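You operate a simulated robot arm through the tools that you are given. There is no shell and no other tool. Be economical: measure what you need, move in short steps, check, and stop when the job is done.

You are at the controls of a simulated two-armed robot. One attempt, no reset.

Task
Press the ball in the press tray flat and put one small scoop of scallion on it.
Fine: slide the tray out for that and leave it out; stand the empty scoop back. Set down upright: small scoop. Where these are worked on the way, their far stop is far enough and under half their travel is too little: press tray.

The check looks at the end state, three seconds after you hand in, the way a careful person would. Anything else that was tipped, shoved, dropped, spilled or broken makes it a failure.

Robot
Two 6-joint arms with two-finger parallel grippers on one trunk that stands fixed in place. Base frame: the origin is at the foot of the trunk, x ahead of it, y to its left, z up; the work surface is at about z = 830. Units: mm, degrees, N and s.
The left shoulder is at [280, 185, 1180], the right one opposite. With the tool pointing down near the work surface each hand reaches from about 500 to 920 mm from the base axis, measured 20 degrees to its own side. Payload 1.57 kg a hand.
The TCP of each hand is the grasp point between the finger pads, 30 mm short of the fingertips. In the tool frame z runs along the fingers and y along their closing line. Largest opening 80 mm; finger width 17, thickness 12; the body of the gripper, 40 by 82 mm, starts 80 mm behind the TCP.
Orientation is that of the tool frame in the base frame, as a unit quaternion [w, x, y, z]. With the fingers straight down and closing along the base's y, the tool's x points along the base's -x, its y along +y and its z along -z.

Tools
- The arms move only by the tool nudge_tool. It takes "left_motion", "right_motion" or both (then of equal length, played together; a hand with none holds still); each is one flat list of numbers, 7 for each row, row after row: the shift along the base's x, y, z in mm, then the turn, a rotation vector about the base's x, y, z in degrees, then the finger opening in mm, from 0 to 80. In form: [tx, ty, tz, rx, ry, rz, claw, tx, ty, tz, rx, ry, rz, claw, ...]. A call has 1 to 20 rows; each row is the pose to reach, as a shift and turn from the pose commanded when the call began. A row lasts 0.2 s, in which the tool goes at most 50 mm and 8.6 degrees; a call with a longer step from one row to the next is refused whole, and so is a gripper value outside its range. Where a pose cannot be reached the arm comes as near as it can. A force on the tool above 40 N (or 10 N above the force at the start of the call, whichever is more), or a blocked arm, ends the call early, and 0.2 s more pass. Each finger travels about 153 mm/s and halts on what it meets, pressing with about 26 N; the grip force reading is that of the motor and also rises with nothing between the fingers. The clock runs only during rows and for 0.2 s after the last one: add rows that repeat a pose to give the fingers time. It gives the time, the measured TCP pose, the force on the tool (base axes), the opening and the grip force at its end, in the units of the frame above (readings bear some noise), with the torque about the TCP (base axes, N m) and any sound that the robot's microphone picked up, and new pictures: "views" is both (left out), scene, wrist or none (wrist: the cameras of the hands that moved).
- Cameras (640 x 400 px; columns grow to the right, rows downward): "scene" is now at [233.3, -11.7, 1614.5]; the picture's right is [-0.17, -0.99, 0.00], its down [-0.80, 0.14, -0.59] and it looks along [0.58, -0.10, -0.81] (base axes); focal length 315 px, centre (320, 200). "left" rides on the left gripper at [72, 7, -122] in its tool frame; the picture's right is [-0.09, 1.00, 0.00], its down [-0.84, -0.08, -0.54] and it looks along [-0.54, -0.05, 0.84] (tool axes); focal length 238 px, centre (320, 200). "right" rides on the right gripper at [72, -7, -122] in its tool frame; the picture's right is [0.09, 1.00, 0.00], its down [-0.84, 0.08, -0.54] and it looks along [-0.54, 0.05, 0.84] (tool axes); focal length 238 px, centre (320, 200). There is no depth. A picture from a camera that has moved, and an enlarged one, comes with that camera's place and axes in the base frame and with its lens.
- slide_trunk(by): slides the trunk up (or, below 0, down) by that many mm; the arms and the scene camera ride with it, the base frame stays. It gives what a move gives, with no picture.
- aim_head(pan, tilt): turns the head with the scene camera to pan (to the left, within 86 degrees either way) and tilt (down, from -29 to 69), counted from straight ahead of the robot. It gives what a move gives, and a new picture of the scene camera.
- enlarge(camera, box): a new picture of the part [left, top, right, bottom] of that camera's present view, enlarged. The clock stands still meanwhile.
- close_job(): hands the job in; it is judged then, once.

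Go step by step. Nothing tells you positions but the pictures and the camera data: compare them with the known pose of the tool, close in by small moves and look again before you grip or let go. The budget is 120 turns and 200 pictures, counting those below and the enlarged ones. Unless the task says otherwise, let go and move clear before handing in, and close with one line.

The tools are called after ">>>" as name(argument=value, ...) on one line, values as JSON. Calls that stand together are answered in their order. nudge_tool: Moves the arms, as the interface text tells. Its arguments: {"type":"object","properties":{"left_motion":{"type":"array","items":{"type":"number"}},"right_motion":{"type":"array","items":{"type":"number"}},"views":{"type":"string","enum":["both","scene","wrist","none"]}},"required":[]} The other tools are called the same way: slide_trunk (by) slides the trunk up or down; aim_head (pan, tilt) turns the head that bears the scene camera; enlarge (camera, box) takes an enlarged picture of a part of a camera's view; close_job () hands the job in.

At the start:

```text
time: 0.0
left_tcp_pos: [572.7, 210.1, 1293.6]
left_ee_rot: [0.0, -0.001, 1.0, 0.0]
left_wrist_force: [-0.2, 0.4, 0.8]
left_ft_torque: [-0.03, 0.0, 0.01]
left_grip_width: 80.1
left_gripper_force: 0.1
right_tcp_pos: [532.1, -211.9, 1284.5]
right_ee_rot: [-0.001, 0.0, 1.0, 0.0]
right_wrist_force: [0.6, 0.6, -0.6]
right_ft_torque: [0.05, 0.01, 0.01]
right_grip_width: 80.0
right_gripper_force: 0.1
trunk travel left (down, up): [-875.0, 115.0]
head pan, tilt: [-9.7, 53.8]
```

scene: 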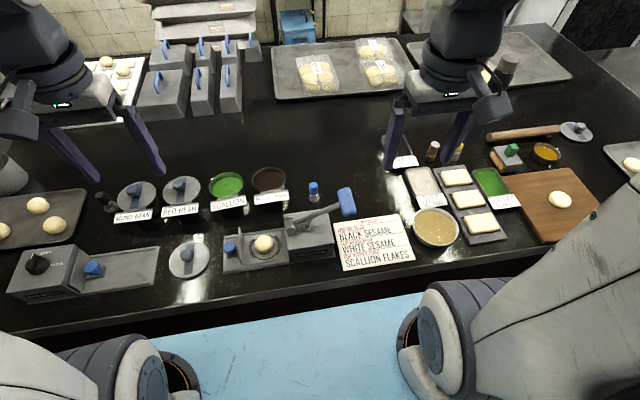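
right: 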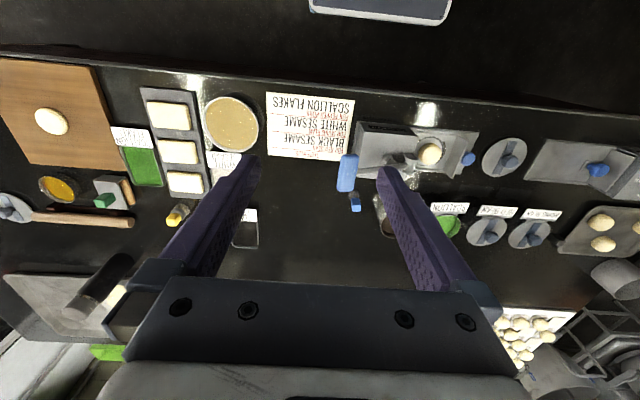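
left: 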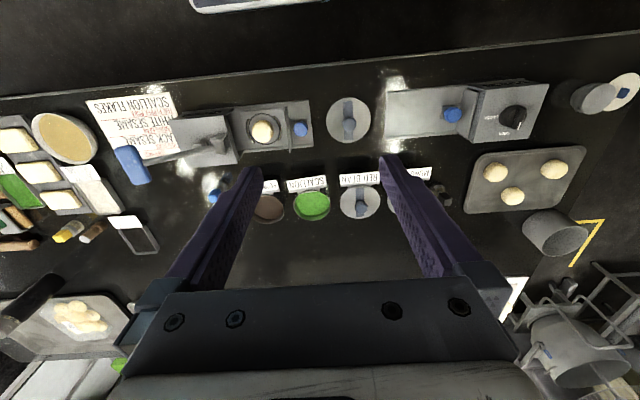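

I see a lever press (blue-handled lever) with a tray that holds a ball, lidded bowls and scallion containers. I'll enlarge the important areas first.

>>> enlarge(camera="scene", box=[160, 160, 420, 300])

>>> enlarge(camera="left", box=[60, 70, 380, 270])

>>> enlarge(camera="scene", box=[380, 90, 620, 250])

```text
2.46 times, centred on (290, 230) of scene
camera zoom: at [233.3, -11.7, 1614.5], right [-0.17, -0.99, 0.0], down [-0.8, 0.14, -0.59], along [0.58, -0.1, -0.81], focal length 775 px, centre (394, 126)
```

zoom: 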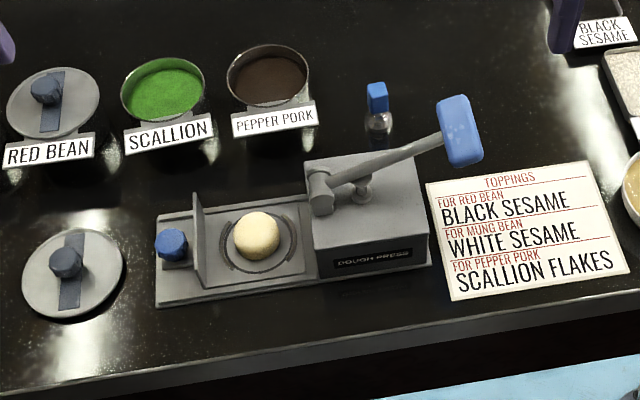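

```text
2.00 times, centred on (220, 170) of left
camera zoom: at [500.6, 216.5, 1414.8], right [0.09, 1.0, 0.0], down [0.84, -0.08, 0.54], along [0.54, -0.05, -0.84], focal length 477 px, centre (520, 260)
```

zoom: 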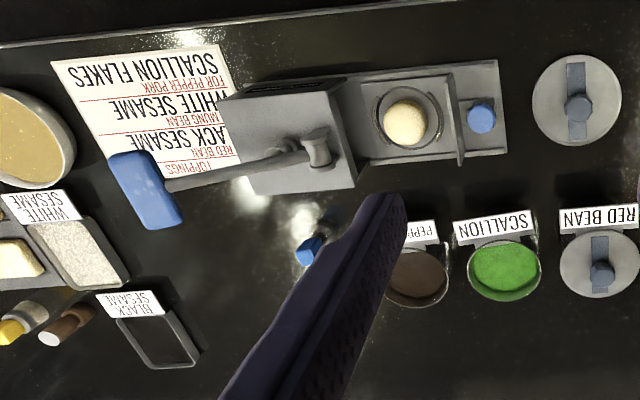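

```text
2.50 times, centred on (500, 170) of scene
camera zoom: at [233.3, -11.7, 1614.5], right [-0.17, -0.99, 0.0], down [-0.8, 0.14, -0.59], along [0.58, -0.1, -0.81], focal length 787 px, centre (-130, 275)
```

zoom: 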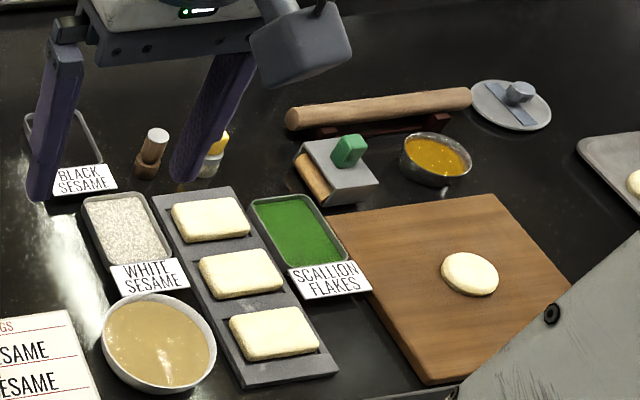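

The press tray slides along y; the scallion bowl is beyond it. I still have to find the small scoop.

>>> enlarge(camera="scene", box=[80, 0, 340, 160])

>>> aim_head(pan=35, tilt=40)

>>> aim_head(pan=-40, tilt=40)

```text
2.46 times, centred on (210, 80) of scene
camera zoom: at [233.3, -11.7, 1614.5], right [-0.17, -0.99, 0.0], down [-0.8, 0.14, -0.59], along [0.58, -0.1, -0.81], focal length 775 px, centre (591, 495)
```

zoom: 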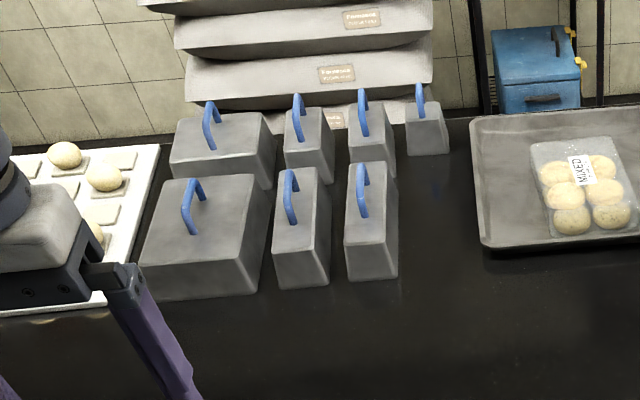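

```text
time: 1.1
left_tcp_pos: [571.8, 210.6, 1292.8]
left_ee_rot: [0.001, 0.0, 1.0, 0.0]
left_wrist_force: [0.7, 0.1, 0.4]
left_ft_torque: [0.01, 0.05, 0.01]
left_grip_width: 80.0
left_gripper_force: 0.0
right_tcp_pos: [531.9, -211.9, 1284.8]
right_ee_rot: [0.0, 0.0, 1.0, 0.0]
right_wrist_force: [-0.2, -0.1, -0.8]
right_ft_torque: [-0.01, -0.02, 0.0]
right_grip_width: 80.2
right_gripper_force: 0.1
trunk travel left (down, up): [-875.0, 115.0]
head pan, tilt: [35.0, 40.0]
camera scene: at [230.7, 49.3, 1633.7], right [0.57, -0.82, 0.0], down [-0.53, -0.37, -0.77], along [0.63, 0.44, -0.64], focal length 315 px, centre (320, 200)
```

scene: 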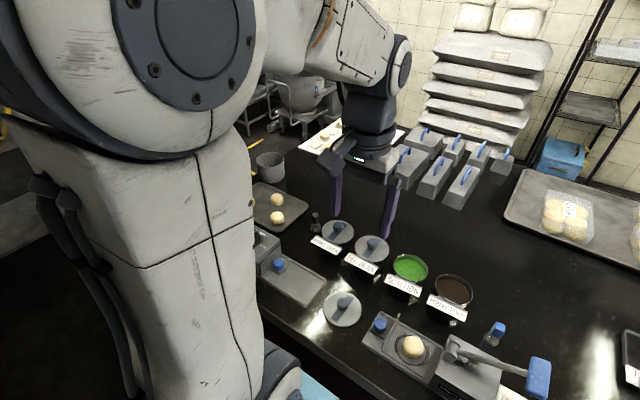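

```text
time: 2.6
left_tcp_pos: [572.3, 210.3, 1293.6]
left_ee_rot: [0.0, 0.0, 1.0, 0.0]
left_wrist_force: [0.0, -0.2, 0.3]
left_ft_torque: [-0.01, -0.01, 0.0]
left_grip_width: 80.0
left_gripper_force: 0.0
right_tcp_pos: [531.4, -212.3, 1284.3]
right_ee_rot: [0.0, 0.001, 1.0, 0.001]
right_wrist_force: [-0.1, 0.1, 0.6]
right_ft_torque: [0.01, 0.0, -0.03]
right_grip_width: 79.9
right_gripper_force: 0.0
trunk travel left (down, up): [-875.0, 115.0]
head pan, tilt: [-40.0, 40.0]
camera scene: at [226.2, -54.0, 1633.7], right [-0.64, -0.77, 0.0], down [-0.49, 0.41, -0.77], along [0.59, -0.49, -0.64], focal length 315 px, centre (320, 200)
```

scene: 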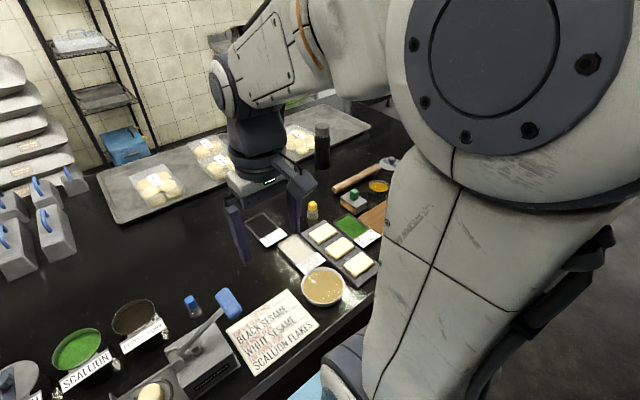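

Small upright things near the press and by the bowls could be scoops; I'll look closer at them.

>>> aim_head(pan=5, tilt=55)

>>> enlarge(camera="left", box=[190, 160, 270, 210])

>>> enlarge(camera="right", box=[330, 120, 490, 220])

```text
time: 3.7
left_tcp_pos: [572.9, 210.4, 1293.4]
left_ee_rot: [0.0, 0.001, 1.0, 0.0]
left_wrist_force: [0.4, 0.7, 0.1]
left_ft_torque: [0.04, -0.02, -0.02]
left_grip_width: 80.2
left_gripper_force: 0.1
right_tcp_pos: [531.6, -211.2, 1284.8]
right_ee_rot: [0.0, 0.001, 1.0, 0.0]
right_wrist_force: [-0.1, 0.2, 0.1]
right_ft_torque: [0.02, 0.02, -0.01]
right_grip_width: 79.9
right_gripper_force: 0.1
trunk travel left (down, up): [-875.0, 115.0]
head pan, tilt: [5.0, 55.0]
camera scene: at [232.9, 6.8, 1613.0], right [0.09, -1.0, 0.0], down [-0.82, -0.07, -0.57], along [0.57, 0.05, -0.82], focal length 315 px, centre (320, 200)
```

scene: 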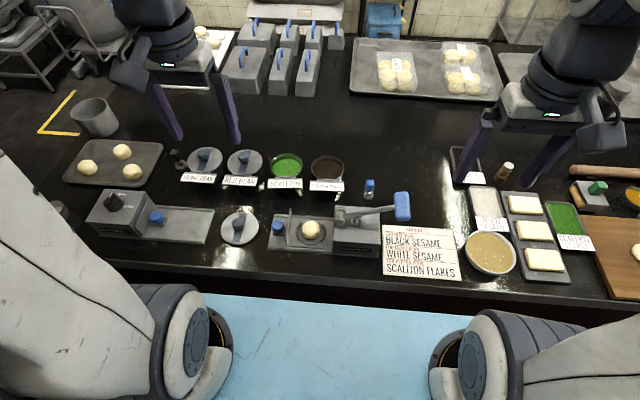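

```text
8.00 times, centred on (230, 185) of left
camera zoom: at [500.6, 216.5, 1414.8], right [0.09, 1.0, 0.0], down [0.84, -0.08, 0.54], along [0.54, -0.05, -0.84], focal length 1907 px, centre (1040, 320)
```

zoom: 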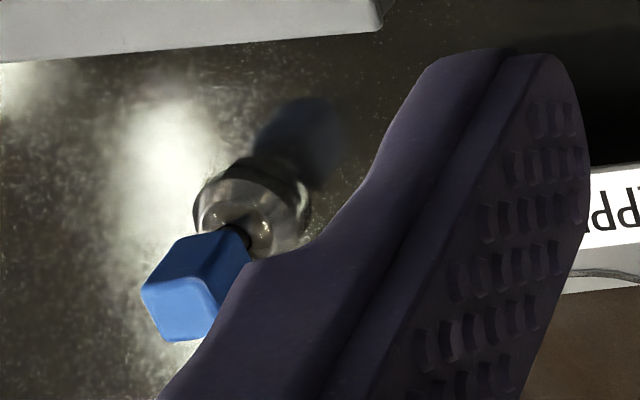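

```text
4.00 times, centred on (410, 170) of right
camera zoom: at [460.0, -218.0, 1406.3], right [-0.09, 1.0, 0.0], down [0.84, 0.08, 0.54], along [0.54, 0.05, -0.84], focal length 953 px, centre (-40, 320)
```

zoom: 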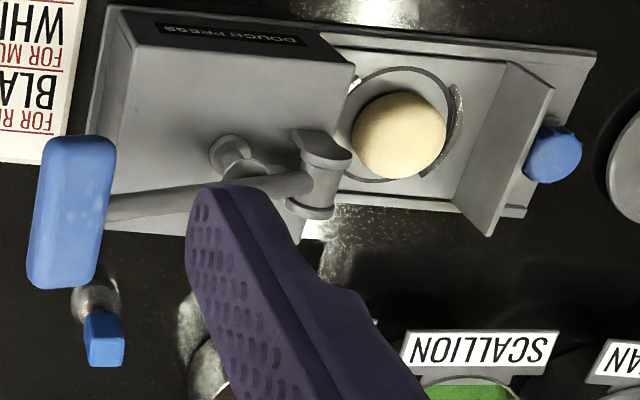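

>>> enlarge(camera="scene", box=[340, 170, 400, 208])

>>> enlarge(camera="scene", box=[160, 135, 240, 185])

>>> enlarge(camera="scene", box=[260, 140, 420, 260])

```text
10.53 times, centred on (370, 189) of scene
camera zoom: at [232.9, 6.8, 1613.0], right [0.09, -1.0, 0.0], down [-0.82, -0.07, -0.57], along [0.57, 0.05, -0.82], focal length 3313 px, centre (-206, 316)
```

zoom: 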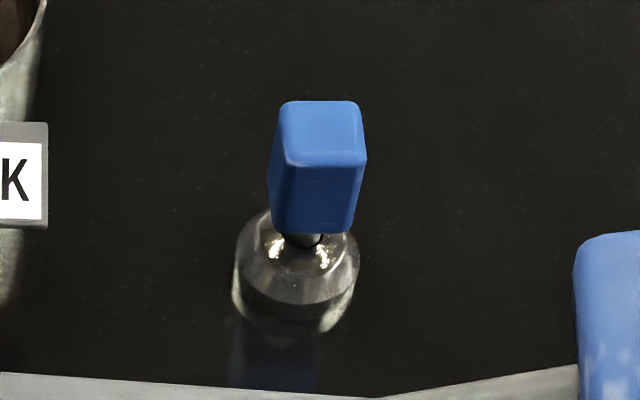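

```text
8.00 times, centred on (200, 160) of scene
camera zoom: at [232.9, 6.8, 1613.0], right [0.09, -1.0, 0.0], down [-0.82, -0.07, -0.57], along [0.57, 0.05, -0.82], focal length 2518 px, centre (1280, 520)
```

zoom: 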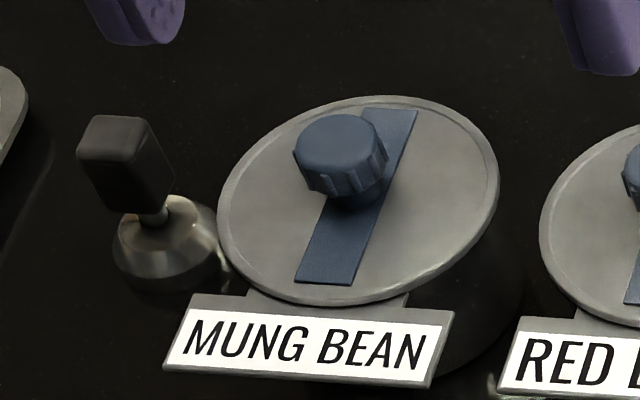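

```text
3.33 times, centred on (340, 200) of scene
camera zoom: at [232.9, 6.8, 1613.0], right [0.09, -1.0, 0.0], down [-0.82, -0.07, -0.57], along [0.57, 0.05, -0.82], focal length 1049 px, centre (253, 200)
```

zoom: 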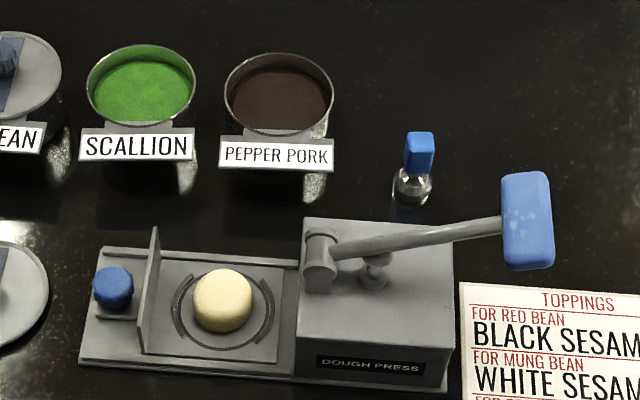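

The blue-handled scoop at about (797, -89) is smaller than the dark one by the mung bean. The tray is out now, with its knob at about (653, 159, 870), and the lever handle is at about (658, -150, 1000). I'll bring the left hand above the knob, turned so that it closes along x.

>>> nudge_tool(left_motion=[7, -4, -25, 0, 0, -8, 80, 14, -8, -50, 0, 0, -16, 80, 21, -12, -75, 0, 0, -24, 80, 28, -16, -100, 0, 0, -32, 80, 35, -20, -125, 0, 0, -40, 80, 42, -24, -150, 0, 0, -48, 80, 49, -28, -175, 0, 0, -56, 80, 56, -32, -200, 0, 0, -64, 80, 63, -36, -225, 0, 0, -72, 80, 70, -41, -250, 0, 0, -80, 80, 77, -46, -275, 0, 0, -86, 60, 81, -51, -290, 0, 0, -90, 60, 81, -51, -290, 0, 0, -90, 60])

```text
time: 6.5
left_tcp_pos: [653.6, 159.2, 1002.1]
left_ee_rot: [0.0, 0.708, 0.707, 0.0]
left_wrist_force: [0.6, 0.0, 0.4]
left_ft_torque: [0.03, -0.01, -0.02]
left_grip_width: 60.0
left_gripper_force: 0.2
right_tcp_pos: [532.8, -211.2, 1285.0]
right_ee_rot: [0.0, 0.0, 1.0, 0.001]
right_wrist_force: [-1.0, 0.4, 0.6]
right_ft_torque: [0.01, 0.01, 0.0]
right_grip_width: 79.9
right_gripper_force: 0.1
trunk travel left (down, up): [-875.0, 115.0]
head pan, tilt: [5.0, 55.0]
camera scene: at [232.9, 6.9, 1613.0], right [0.09, -1.0, 0.0], down [-0.82, -0.07, -0.57], along [0.57, 0.05, -0.82], focal length 315 px, centre (320, 200)
camera left: at [660.6, 231.0, 1123.6], right [1.0, -0.09, 0.0], down [-0.08, -0.84, 0.54], along [-0.05, -0.54, -0.84], focal length 238 px, centre (320, 200)
```

scene: 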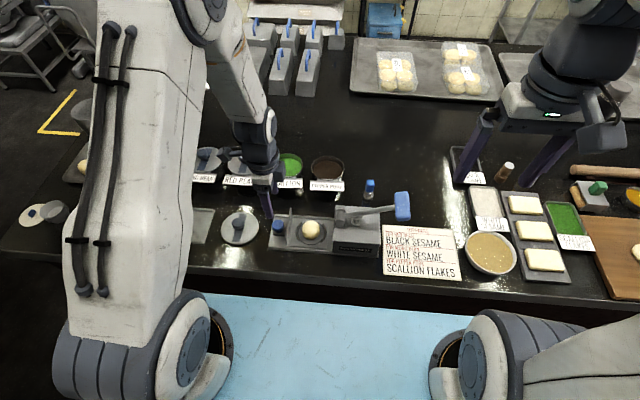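
left: 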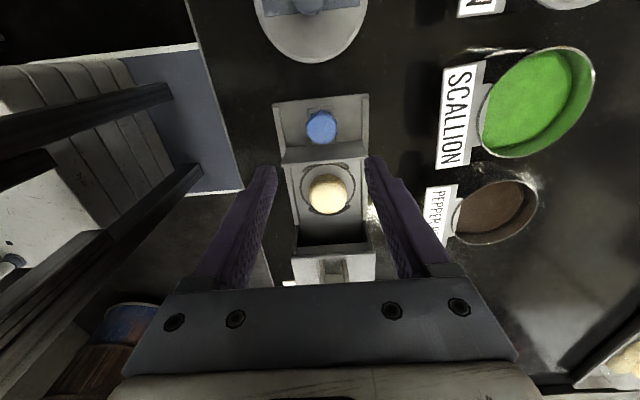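

The knob is right under the TCP at (655, 160). I'll look closely before going down.

>>> enlarge(camera="left", box=[250, 80, 410, 280])

>>> enlarge(camera="scene", box=[255, 200, 335, 250])

```text
2.00 times, centred on (330, 180) of left
camera zoom: at [660.6, 231.0, 1123.6], right [1.0, -0.09, 0.0], down [-0.08, -0.84, 0.54], along [-0.05, -0.54, -0.84], focal length 477 px, centre (300, 240)
```

zoom: 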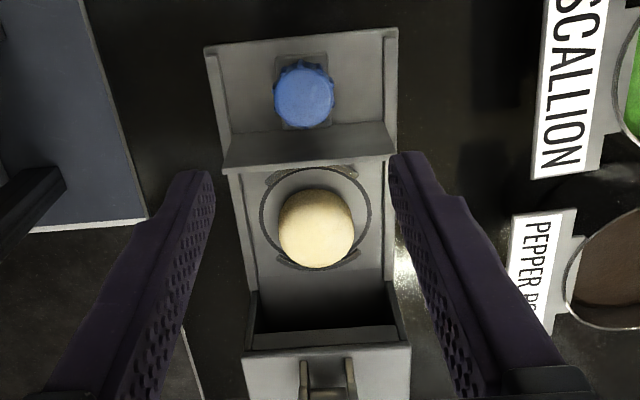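

```text
8.00 times, centred on (295, 225) of scene
camera zoom: at [232.9, 6.9, 1613.0], right [0.09, -1.0, 0.0], down [-0.82, -0.07, -0.57], along [0.57, 0.05, -0.82], focal length 2518 px, centre (520, 0)
```

zoom: 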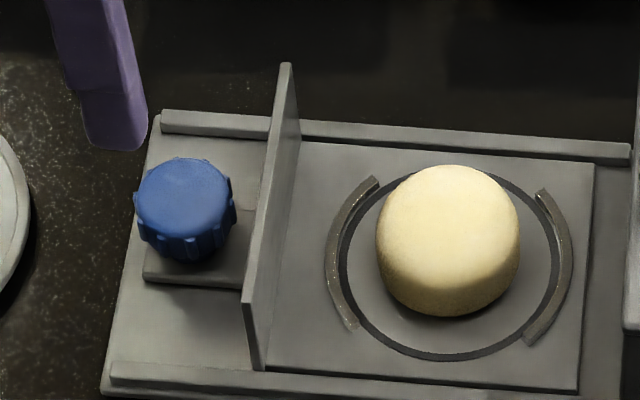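

The rails leave about 90 mm between them, so fingers opened to 50 mm fit around the knob. I'll descend and grip it.

>>> nudge_tool(left_motion=[1, 1, -30, 0, 0, 0, 50, 1, 1, -60, 0, 0, 0, 50, 1, 1, -90, 0, 0, 0, 50, 1, 1, -110, 0, 0, 0, 50, 1, 1, -123, 0, 0, 0, 50, 1, 1, -123, 0, 0, 0, 50])

>>> enlarge(camera="scene", box=[215, 170, 335, 250])

```text
time: 7.9
left_tcp_pos: [653.6, 159.4, 881.0]
left_ee_rot: [0.0, 0.707, 0.707, -0.001]
left_wrist_force: [0.0, -0.7, 0.2]
left_ft_torque: [-0.01, 0.02, 0.02]
left_grip_width: 50.1
left_gripper_force: 0.2
right_tcp_pos: [532.1, -210.6, 1284.5]
right_ee_rot: [0.0, -0.001, 1.0, 0.0]
right_wrist_force: [0.3, 0.4, -0.2]
right_ft_torque: [0.01, 0.0, 0.01]
right_grip_width: 80.0
right_gripper_force: 0.1
trunk travel left (down, up): [-875.0, 115.0]
head pan, tilt: [5.0, 55.0]
camera scene: at [232.9, 6.9, 1613.0], right [0.09, -1.0, 0.0], down [-0.82, -0.07, -0.57], along [0.57, 0.05, -0.82], focal length 315 px, centre (320, 200)
camera left: at [661.6, 231.4, 1001.7], right [1.0, -0.09, 0.0], down [-0.08, -0.84, 0.54], along [-0.05, -0.54, -0.84], focal length 238 px, centre (320, 200)
```

scene: 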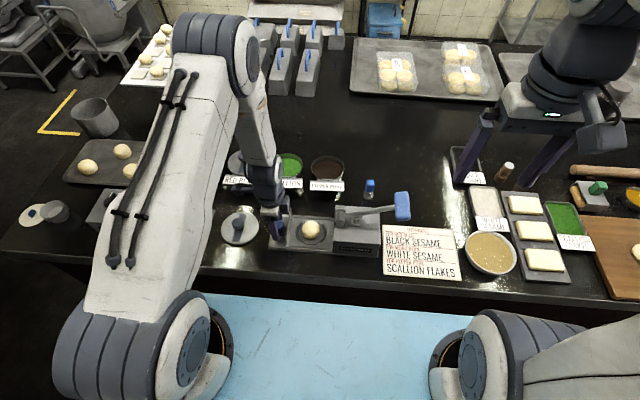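
left: 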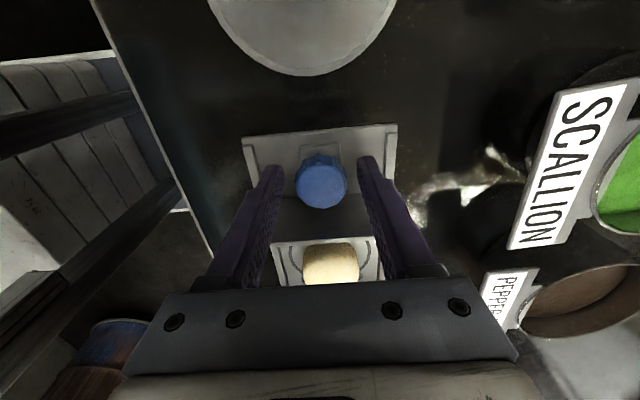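

```text
5.00 times, centred on (275, 210) of scene
camera zoom: at [232.9, 6.9, 1613.0], right [0.09, -1.0, 0.0], down [-0.82, -0.07, -0.57], along [0.57, 0.05, -0.82], focal length 1574 px, centre (545, 150)
```

zoom: 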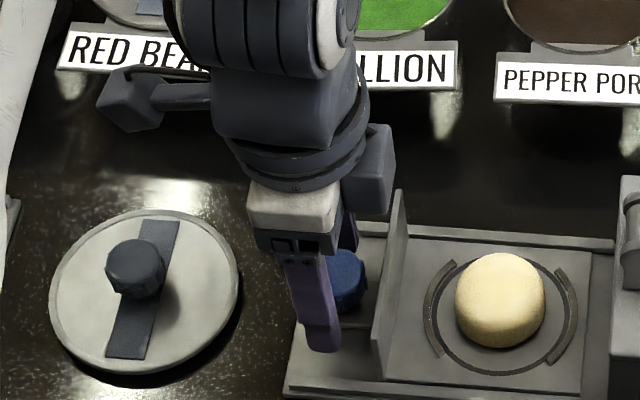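

The fingers straddle the knob. I'll lower a few mm, close, then push the tray in slowly.

>>> nudge_tool(left_motion=[2, 0, -6, 0, 0, 0, 50, 2, 0, -6, 0, 0, 0, 20, 2, 0, -6, 0, 0, 0, 20, 2, 0, -6, 0, 0, 0, 20], views="wrist")

```text
time: 8.9
left_tcp_pos: [654.9, 159.3, 874.4]
left_ee_rot: [0.0, 0.707, 0.707, 0.0]
left_wrist_force: [-3.8, -0.7, -2.0]
left_ft_torque: [-0.01, -0.04, -0.03]
left_grip_width: 33.4
left_gripper_force: 41.1
right_tcp_pos: [531.9, -211.3, 1283.7]
right_ee_rot: [0.0, 0.0, 1.0, 0.0]
right_wrist_force: [-0.5, 0.1, 0.2]
right_ft_torque: [-0.01, -0.01, -0.02]
right_grip_width: 79.8
right_gripper_force: 0.1
trunk travel left (down, up): [-875.0, 115.0]
head pan, tilt: [5.0, 55.0]
camera left: at [662.6, 231.9, 995.7], right [1.0, -0.09, 0.0], down [-0.08, -0.84, 0.54], along [-0.05, -0.54, -0.84], focal length 238 px, centre (320, 200)
```

left: 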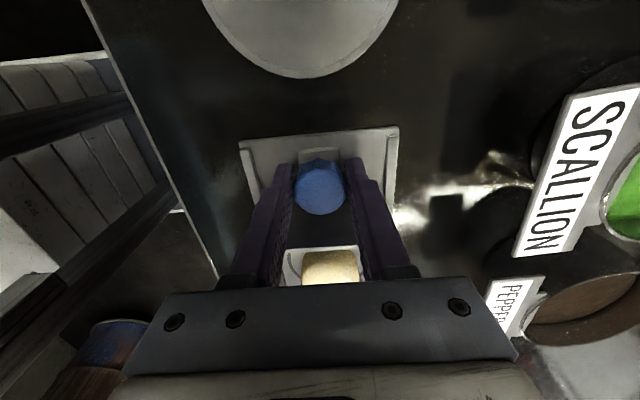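

>>> nudge_tool(left_motion=[0, -8, 0, 0, 0, 0, 20, 0, -16, 0, 0, 0, 0, 20, 0, -24, 0, 0, 0, 0, 20, 0, -32, 0, 0, 0, 0, 20, 0, -40, 0, 0, 0, 0, 20, 0, -48, 0, 0, 0, 0, 20, 0, -56, 0, 0, 0, 0, 20, 0, -64, 0, 0, 0, 0, 20, 0, -72, 0, 0, 0, 0, 20, 0, -80, 0, 0, 0, 0, 20])

>>> enlarge(camera="scene", box=[245, 170, 405, 270])

```text
time: 11.1
left_tcp_pos: [654.5, 79.7, 873.9]
left_ee_rot: [0.0, 0.707, 0.707, 0.0]
left_wrist_force: [-7.9, 0.7, 5.8]
left_ft_torque: [0.65, 0.17, 0.05]
left_grip_width: 33.6
left_gripper_force: 40.8
right_tcp_pos: [529.6, -211.5, 1284.6]
right_ee_rot: [0.0, 0.0, 1.0, 0.0]
right_wrist_force: [0.1, 0.2, 0.0]
right_ft_torque: [-0.01, -0.02, -0.02]
right_grip_width: 79.9
right_gripper_force: 0.1
trunk travel left (down, up): [-875.0, 115.0]
head pan, tilt: [5.0, 55.0]
camera scene: at [232.3, 6.9, 1613.2], right [0.09, -1.0, 0.0], down [-0.82, -0.07, -0.57], along [0.57, 0.05, -0.82], focal length 315 px, centre (320, 200)
camera left: at [662.4, 152.2, 995.7], right [1.0, -0.09, 0.0], down [-0.08, -0.84, 0.54], along [-0.05, -0.54, -0.84], focal length 238 px, centre (320, 200)
```

scene: 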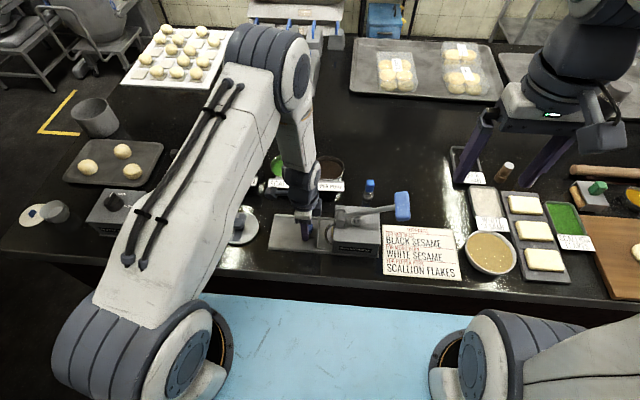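
left: 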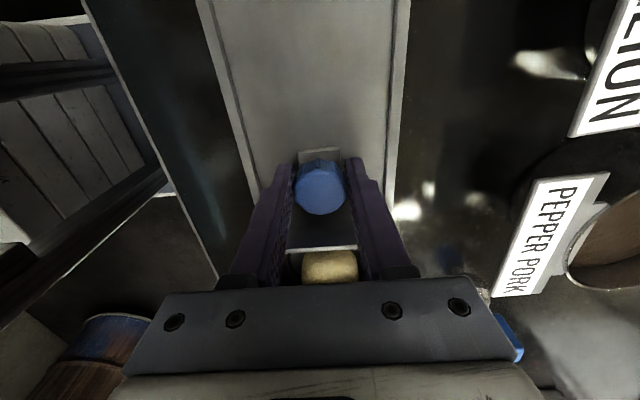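

```text
4.00 times, centred on (325, 220) of scene
camera zoom: at [232.3, 6.9, 1613.2], right [0.09, -1.0, 0.0], down [-0.82, -0.07, -0.57], along [0.57, 0.05, -0.82], focal length 1259 px, centre (300, 120)
```

zoom: 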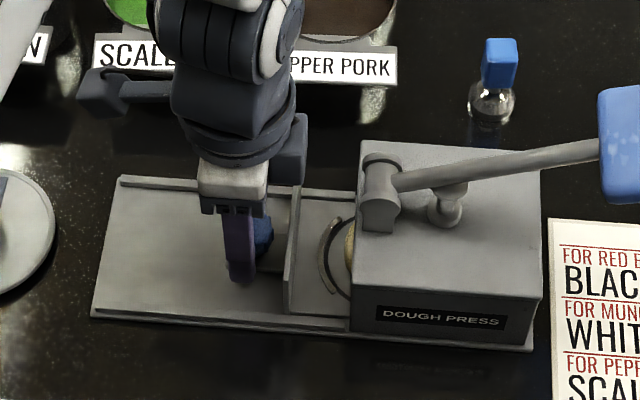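

>>> nudge_tool(left_motion=[0, -7, 0, 0, 0, 0, 20, 0, -14, 0, 0, 0, 0, 20, 0, -21, 0, 0, 0, 0, 20, 0, -28, 0, 0, 0, 0, 20, 0, -34, 0, 0, 0, 0, 20, 0, -39, 0, 0, 0, 0, 20, 0, -42, 0, 0, 0, 0, 20, 0, -45, 0, 0, 0, 0, 20])

>>> enlarge(camera="scene", box=[245, 170, 405, 270])

```text
time: 12.9
left_tcp_pos: [655.1, 32.9, 875.2]
left_ee_rot: [-0.001, 0.708, 0.707, -0.001]
left_wrist_force: [-15.2, -1.7, -0.2]
left_ft_torque: [0.39, 0.05, 0.1]
left_grip_width: 33.9
left_gripper_force: 14.5
right_tcp_pos: [530.4, -212.5, 1286.0]
right_ee_rot: [0.001, 0.001, 1.0, -0.001]
right_wrist_force: [0.4, 0.9, 0.6]
right_ft_torque: [0.0, 0.0, 0.01]
right_grip_width: 79.8
right_gripper_force: 0.1
trunk travel left (down, up): [-875.0, 115.0]
head pan, tilt: [5.0, 55.0]
camera scene: at [232.1, 6.4, 1613.0], right [0.09, -1.0, 0.0], down [-0.82, -0.07, -0.57], along [0.57, 0.05, -0.82], focal length 315 px, centre (320, 200)
camera left: at [662.7, 104.4, 995.4], right [1.0, -0.09, 0.0], down [-0.08, -0.84, 0.54], along [-0.05, -0.54, -0.84], focal length 238 px, centre (320, 200)
```

scene: 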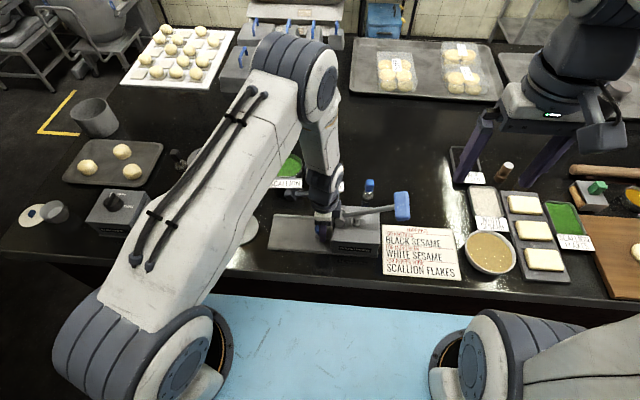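
left: 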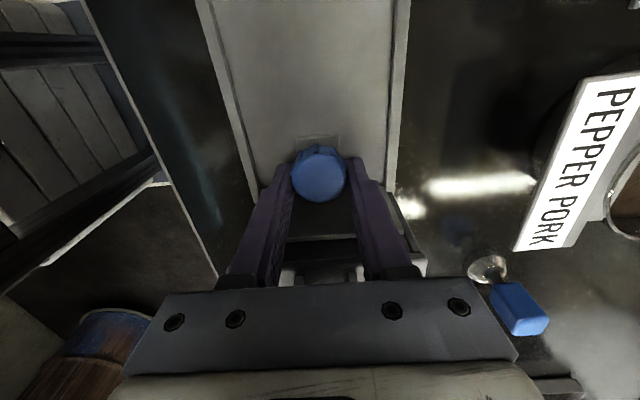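

```text
4.00 times, centred on (325, 220) of scene
camera zoom: at [232.1, 6.4, 1613.0], right [0.09, -1.0, 0.0], down [-0.82, -0.07, -0.57], along [0.57, 0.05, -0.82], focal length 1259 px, centre (300, 120)
```

zoom: 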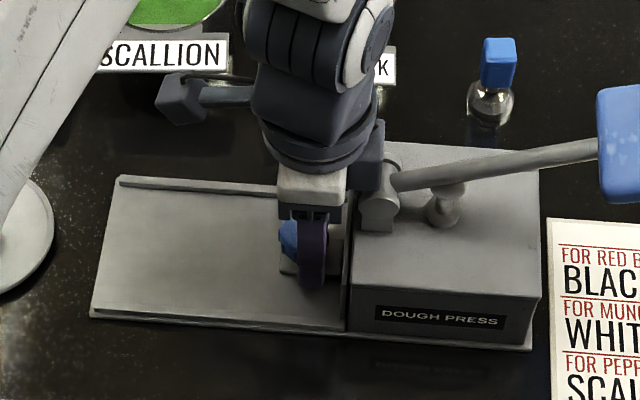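

The tray is home, with its door flush against the press body. I'll release the knob, go up and out of the lever's way, and bring the right hand over the lever handle.

>>> nudge_tool(left_motion=[0, 3, 0, 0, 0, 0, 52, 0, 5, 0, 0, 0, 0, 52, 0, 5, 35, 0, 0, 0, 52, 0, 15, 80, 0, 0, 0, 52, 0, 40, 120, 0, 0, 0, 52, 0, 80, 150, 0, 0, 0, 52, 0, 120, 150, 0, 0, 0, 52, 0, 160, 150, 0, 0, 0, 52, 0, 160, 150, 0, 0, 0, 52, 0, 160, 150, 0, 0, 0, 52], right_motion=[13, 6, -20, 0, 0, 0, 80, 26, 12, -40, 0, 0, 0, 60, 39, 18, -60, 0, 0, 0, 40, 52, 24, -80, 0, 0, 0, 20, 65, 30, -100, 0, 0, 0, 0, 78, 36, -120, 0, 0, 0, 0, 91, 42, -140, 0, 0, 0, 0, 104, 50, -160, 0, 0, 0, 0, 117, 56, -180, 0, 0, 0, 0, 126, 60, -190, 0, 0, 0, 0])

>>> enlarge(camera="scene", box=[265, 150, 425, 270])

```text
time: 15.1
left_tcp_pos: [652.5, 196.4, 1023.1]
left_ee_rot: [0.0, 0.707, 0.707, 0.0]
left_wrist_force: [0.5, -0.7, -0.4]
left_ft_torque: [0.01, -0.01, 0.0]
left_grip_width: 52.1
left_gripper_force: 0.1
right_tcp_pos: [658.2, -152.6, 1094.0]
right_ee_rot: [0.0, 0.0, 1.0, 0.0]
right_wrist_force: [0.1, -0.1, -0.4]
right_ft_torque: [-0.04, -0.01, 0.02]
right_grip_width: 0.1
right_gripper_force: 21.3
trunk travel left (down, up): [-875.0, 115.0]
head pan, tilt: [5.0, 55.0]
camera scene: at [232.9, 6.9, 1613.0], right [0.09, -1.0, 0.0], down [-0.82, -0.07, -0.57], along [0.57, 0.05, -0.82], focal length 315 px, centre (320, 200)
camera right: at [587.3, -159.1, 1216.0], right [-0.09, 1.0, 0.0], down [0.84, 0.08, 0.54], along [0.54, 0.05, -0.84], focal length 238 px, centre (320, 200)
camera left: at [660.6, 267.9, 1145.3], right [1.0, -0.09, 0.0], down [-0.08, -0.84, 0.54], along [-0.05, -0.54, -0.84], focal length 238 px, centre (320, 200)
```

scene: 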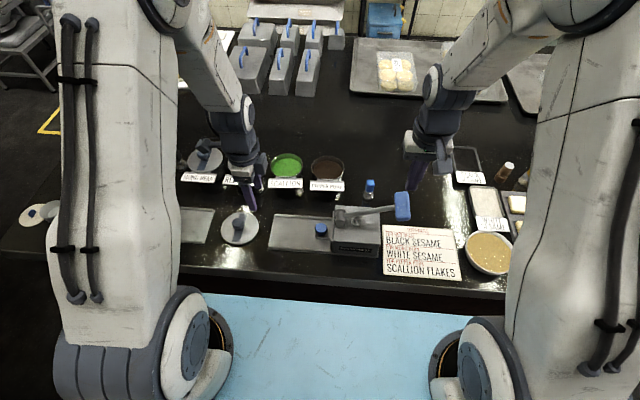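
right: 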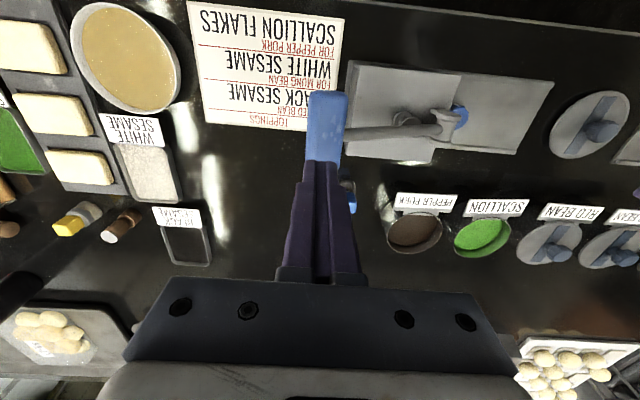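
left: 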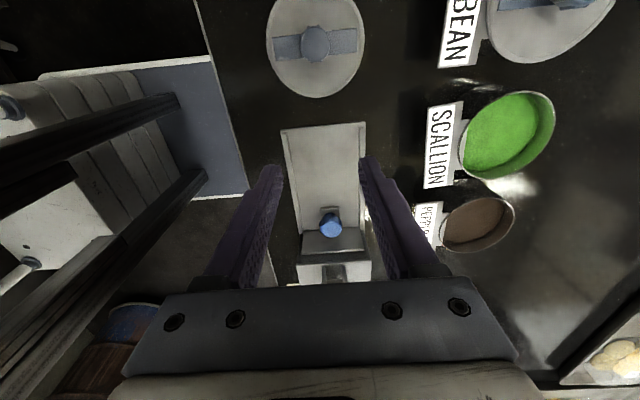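

```text
3.33 times, centred on (345, 210) of scene
camera zoom: at [232.9, 6.9, 1613.0], right [0.09, -1.0, 0.0], down [-0.82, -0.07, -0.57], along [0.57, 0.05, -0.82], focal length 1049 px, centre (237, 167)
```

zoom: 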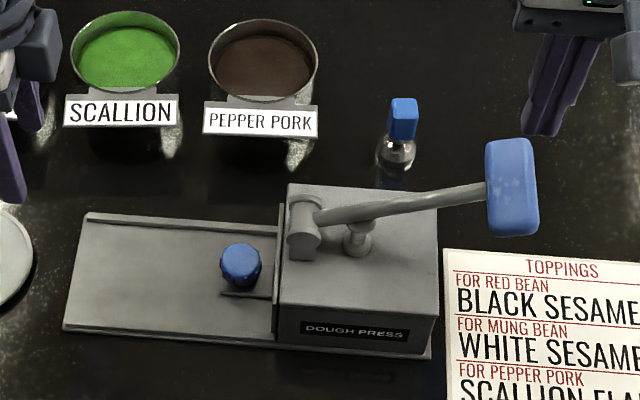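

The lever handle spans x of about 620–700 at y -149, right under the closed right fingers. I'll push it down along its arc.

>>> nudge_tool(right_motion=[0, 0, -15, 0, 0, 0, 0, 0, 0, -30, 0, 0, 0, 0, 0, -1, -45, 0, 0, 0, 0, 0, -2, -60, 0, 0, 0, 0, 0, -4, -72, 0, 0, 0, 0, 0, -6, -84, 0, 0, 0, 0, 0, -8, -96, 0, 0, 0, 0, 0, -10, -108, 0, 0, 0, 0])

>>> enlarge(camera="scene", box=[305, 150, 465, 270])

```text
time: 16.9
left_tcp_pos: [654.5, 196.3, 1022.6]
left_ee_rot: [0.0, 0.707, 0.708, 0.001]
left_wrist_force: [0.2, 0.1, 0.4]
left_ft_torque: [0.02, 0.03, -0.04]
left_grip_width: 52.1
left_gripper_force: 0.0
right_tcp_pos: [657.3, -162.8, 985.4]
right_ee_rot: [0.0, -0.001, 1.0, 0.0]
right_wrist_force: [1.2, 0.9, 0.3]
right_ft_torque: [0.02, -0.02, 0.0]
right_grip_width: 0.2
right_gripper_force: 21.2
trunk travel left (down, up): [-875.0, 115.0]
head pan, tilt: [5.0, 55.0]
camera scene: at [232.9, 7.0, 1612.9], right [0.09, -1.0, 0.0], down [-0.82, -0.07, -0.57], along [0.57, 0.05, -0.82], focal length 315 px, centre (320, 200)
camera right: at [585.2, -169.0, 1107.5], right [-0.09, 1.0, 0.0], down [0.84, 0.08, 0.54], along [0.54, 0.05, -0.84], focal length 238 px, centre (320, 200)
```

scene: 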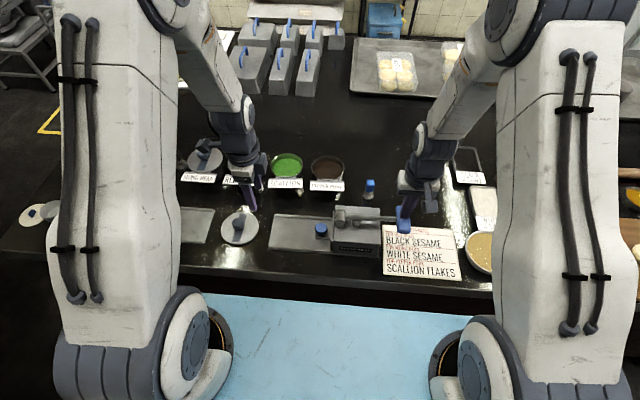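
right: 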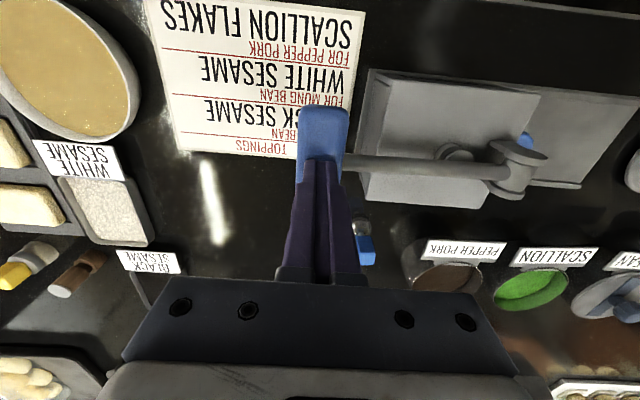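

```text
3.33 times, centred on (385, 210) of scene
camera zoom: at [232.9, 7.0, 1612.9], right [0.09, -1.0, 0.0], down [-0.82, -0.07, -0.57], along [0.57, 0.05, -0.82], focal length 1049 px, centre (103, 167)
```

zoom: 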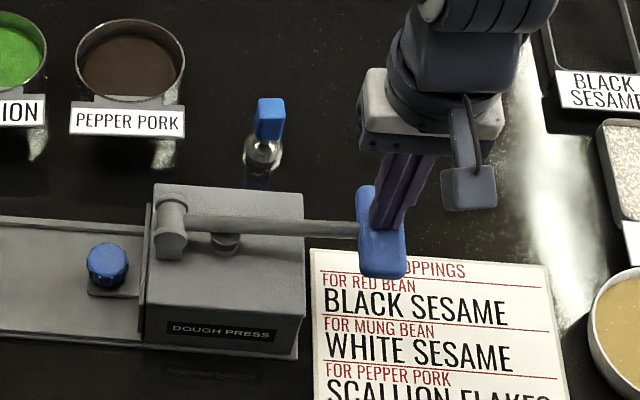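

The lever follows easily and is nearly horizontal now. I'll carry on down until it resists.

>>> nudge_tool(right_motion=[0, 0, -10, 0, 0, 0, 0, 0, 0, -20, 0, 0, 0, 0, 0, 1, -30, 0, 0, 0, 0, 0, 3, -40, 0, 0, 0, 0, 0, 5, -50, 0, 0, 0, 0, 0, 8, -60, 0, 0, 0, 0])

>>> enlarge(camera="scene", box=[305, 150, 465, 270])

```text
time: 18.1
left_tcp_pos: [652.3, 195.6, 1024.4]
left_ee_rot: [0.0, 0.708, 0.706, 0.0]
left_wrist_force: [-0.6, -0.3, 0.7]
left_ft_torque: [-0.01, 0.04, -0.02]
left_grip_width: 52.1
left_gripper_force: 0.1
right_tcp_pos: [658.1, -159.7, 946.5]
right_ee_rot: [0.001, 0.0, 1.0, 0.0]
right_wrist_force: [-8.0, -6.5, 32.8]
right_ft_torque: [0.14, 0.3, 0.12]
right_grip_width: 0.1
right_gripper_force: 21.3
trunk travel left (down, up): [-875.0, 115.0]
head pan, tilt: [5.0, 55.0]
stopped in row 5 (right hand): the force on the tool passed its limit at 57 N (the readings are from after the stop); the commanded pose is now the measured one
camera scene: at [231.4, 6.9, 1613.7], right [0.09, -1.0, 0.0], down [-0.82, -0.07, -0.57], along [0.57, 0.05, -0.82], focal length 315 px, centre (320, 200)
camera right: at [585.7, -165.6, 1068.3], right [-0.09, 1.0, 0.0], down [0.84, 0.08, 0.54], along [0.54, 0.05, -0.84], focal length 238 px, centre (320, 200)
```

scene: 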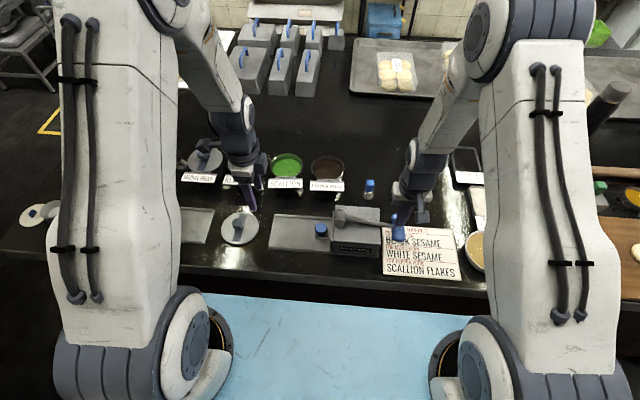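
right: 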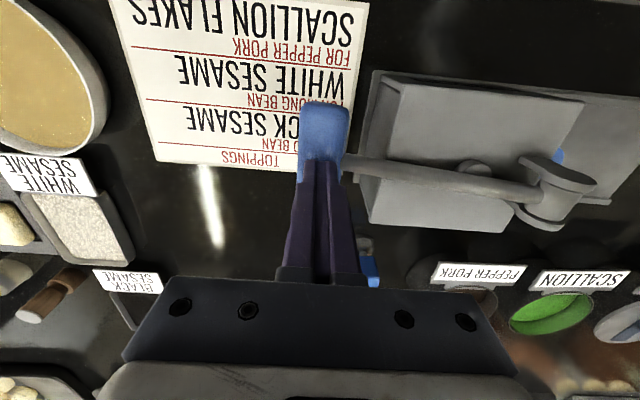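

```text
3.33 times, centred on (385, 210) of scene
camera zoom: at [231.4, 6.9, 1613.7], right [0.09, -1.0, 0.0], down [-0.82, -0.07, -0.57], along [0.57, 0.05, -0.82], focal length 1049 px, centre (103, 167)
```

zoom: 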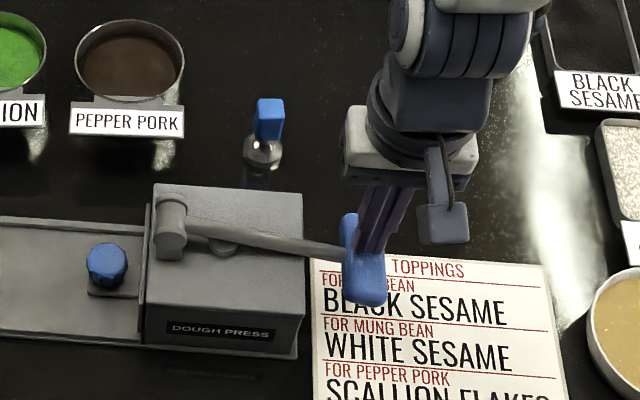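

The lever met firm resistance below horizontal. I'll press a few mm more slowly to make sure this is its stop.

>>> nudge_tool(right_motion=[0, 1, -2, 0, 0, 0, 0, 0, 1, -4, 0, 0, 0, 0, 0, 1, -5, 0, 0, 0, 0, 0, 1, -5, 0, 0, 0, 0, 0, 1, -5, 0, 0, 0, 0], views="none")

```text
time: 18.4
left_tcp_pos: [651.6, 197.4, 1023.6]
left_ee_rot: [0.0, 0.707, 0.707, 0.0]
left_wrist_force: [0.2, 0.5, -0.2]
left_ft_torque: [0.02, 0.02, -0.04]
left_grip_width: 51.9
left_gripper_force: 0.0
right_tcp_pos: [658.1, -159.5, 947.2]
right_ee_rot: [0.002, 0.001, 1.0, 0.0]
right_wrist_force: [-8.4, -7.8, 31.4]
right_ft_torque: [0.11, 0.26, 0.1]
right_grip_width: 0.0
right_gripper_force: 21.2
trunk travel left (down, up): [-875.0, 115.0]
head pan, tilt: [5.0, 55.0]
stopped in row 1 (right hand): the force on the tool passed its limit at 49 N (the readings are from after the stop); the commanded pose is now the measured one
```

It is a firm stop. I'll lift the right hand and see whether the lever returns by itself.

>>> nudge_tool(right_motion=[0, 0, 15, 0, 0, 0, 0, 0, 0, 30, 0, 0, 0, 0, 0, 0, 50, 0, 0, 0, 0, 0, -10, 70, 0, 0, 0, 0, 0, -30, 100, 0, 0, 0, 0, 0, -60, 130, 0, 0, 0, 0, 0, -60, 130, 0, 0, 0, 0])

>>> enlarge(camera="scene", box=[305, 150, 465, 270])

```text
time: 20.0
left_tcp_pos: [653.6, 195.9, 1023.0]
left_ee_rot: [0.0, 0.707, 0.707, 0.0]
left_wrist_force: [-0.7, -0.1, -0.2]
left_ft_torque: [0.01, -0.03, -0.01]
left_grip_width: 51.9
left_gripper_force: 0.1
right_tcp_pos: [658.3, -219.3, 1073.8]
right_ee_rot: [0.002, 0.001, 1.0, 0.001]
right_wrist_force: [-0.6, 0.6, 0.2]
right_ft_torque: [0.0, 0.0, -0.01]
right_grip_width: 0.0
right_gripper_force: 21.0
trunk travel left (down, up): [-875.0, 115.0]
head pan, tilt: [5.0, 55.0]
camera scene: at [232.6, 6.7, 1613.0], right [0.09, -1.0, 0.0], down [-0.82, -0.07, -0.57], along [0.57, 0.05, -0.82], focal length 315 px, centre (320, 200)
camera right: at [586.6, -226.5, 1194.8], right [-0.09, 1.0, 0.0], down [0.83, 0.08, 0.55], along [0.54, 0.05, -0.84], focal length 238 px, centre (320, 200)
```

scene: 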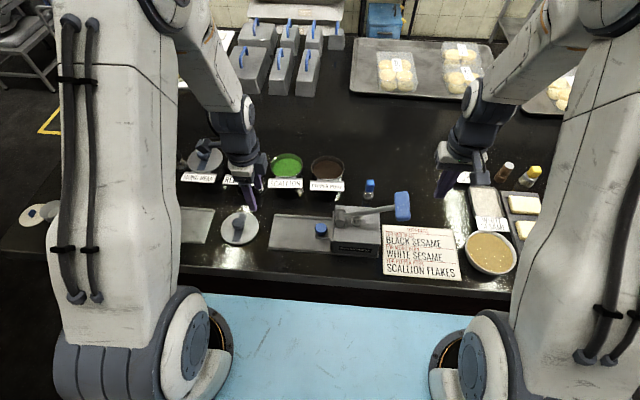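
right: 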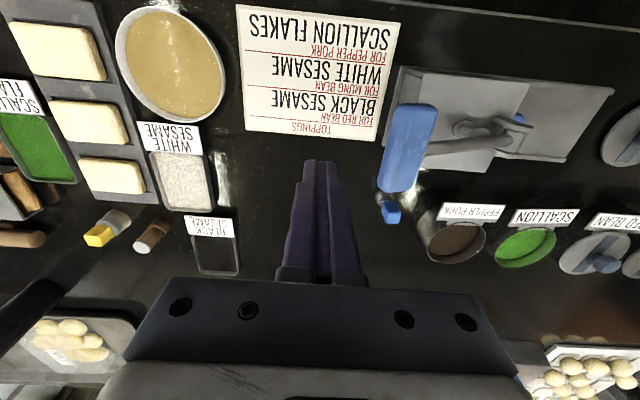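

```text
3.33 times, centred on (385, 210) of scene
camera zoom: at [232.6, 6.7, 1613.0], right [0.09, -1.0, 0.0], down [-0.82, -0.07, -0.57], along [0.57, 0.05, -0.82], focal length 1049 px, centre (103, 167)
```

zoom: 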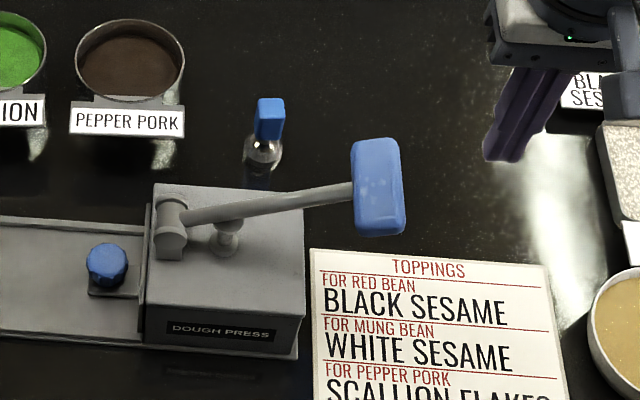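

The lever sprang back up by itself. Now the left hand returns to the knob at about (655, 44) and draws the tray out.

>>> nudge_tool(left_motion=[1, -40, 0, 0, 0, 0, 52, 1, -80, -10, 0, 0, 0, 52, 1, -115, -30, 0, 0, 0, 52, 1, -140, -60, 0, 0, 0, 52, 2, -150, -90, 0, 0, 0, 52, 2, -151, -120, 0, 0, 0, 52, 2, -151, -140, 0, 0, 0, 52, 2, -151, -149, 0, 0, 0, 52, 2, -151, -149, 0, 0, 0, 52])

```text
time: 22.0
left_tcp_pos: [654.5, 43.6, 875.3]
left_ee_rot: [-0.001, 0.707, 0.707, 0.0]
left_wrist_force: [0.0, -0.2, 0.0]
left_ft_torque: [0.0, 0.0, -0.01]
left_grip_width: 51.9
left_gripper_force: 0.0
right_tcp_pos: [659.3, -219.7, 1072.8]
right_ee_rot: [0.002, 0.001, 1.0, 0.0]
right_wrist_force: [0.2, -0.9, -0.4]
right_ft_torque: [0.02, 0.01, 0.02]
right_grip_width: 0.0
right_gripper_force: 21.4
trunk travel left (down, up): [-875.0, 115.0]
head pan, tilt: [5.0, 55.0]
camera scene: at [232.9, 6.9, 1613.0], right [0.09, -1.0, 0.0], down [-0.82, -0.07, -0.57], along [0.57, 0.05, -0.82], focal length 315 px, centre (320, 200)
camera left: at [661.6, 115.3, 996.4], right [1.0, -0.09, 0.0], down [-0.08, -0.84, 0.54], along [-0.05, -0.54, -0.84], focal length 238 px, centre (320, 200)
```

scene: 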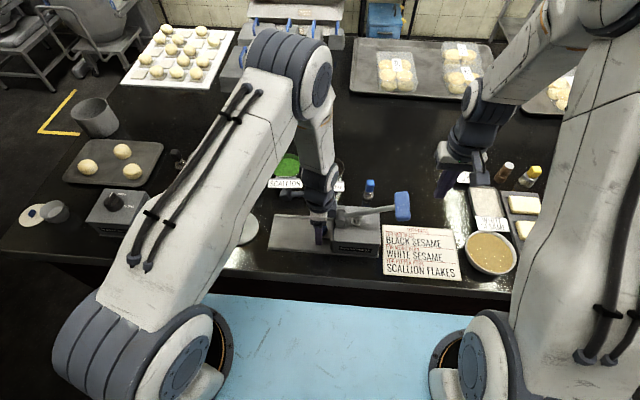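
left: 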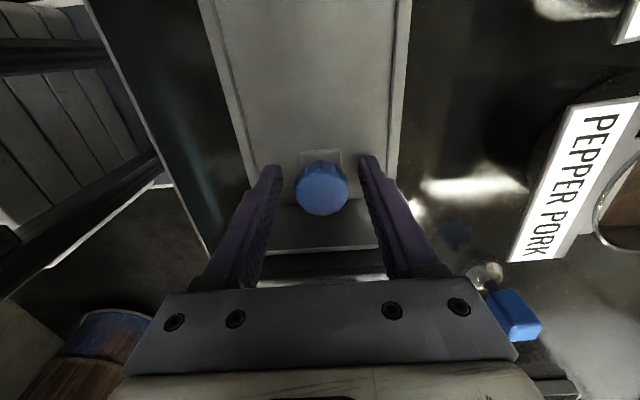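

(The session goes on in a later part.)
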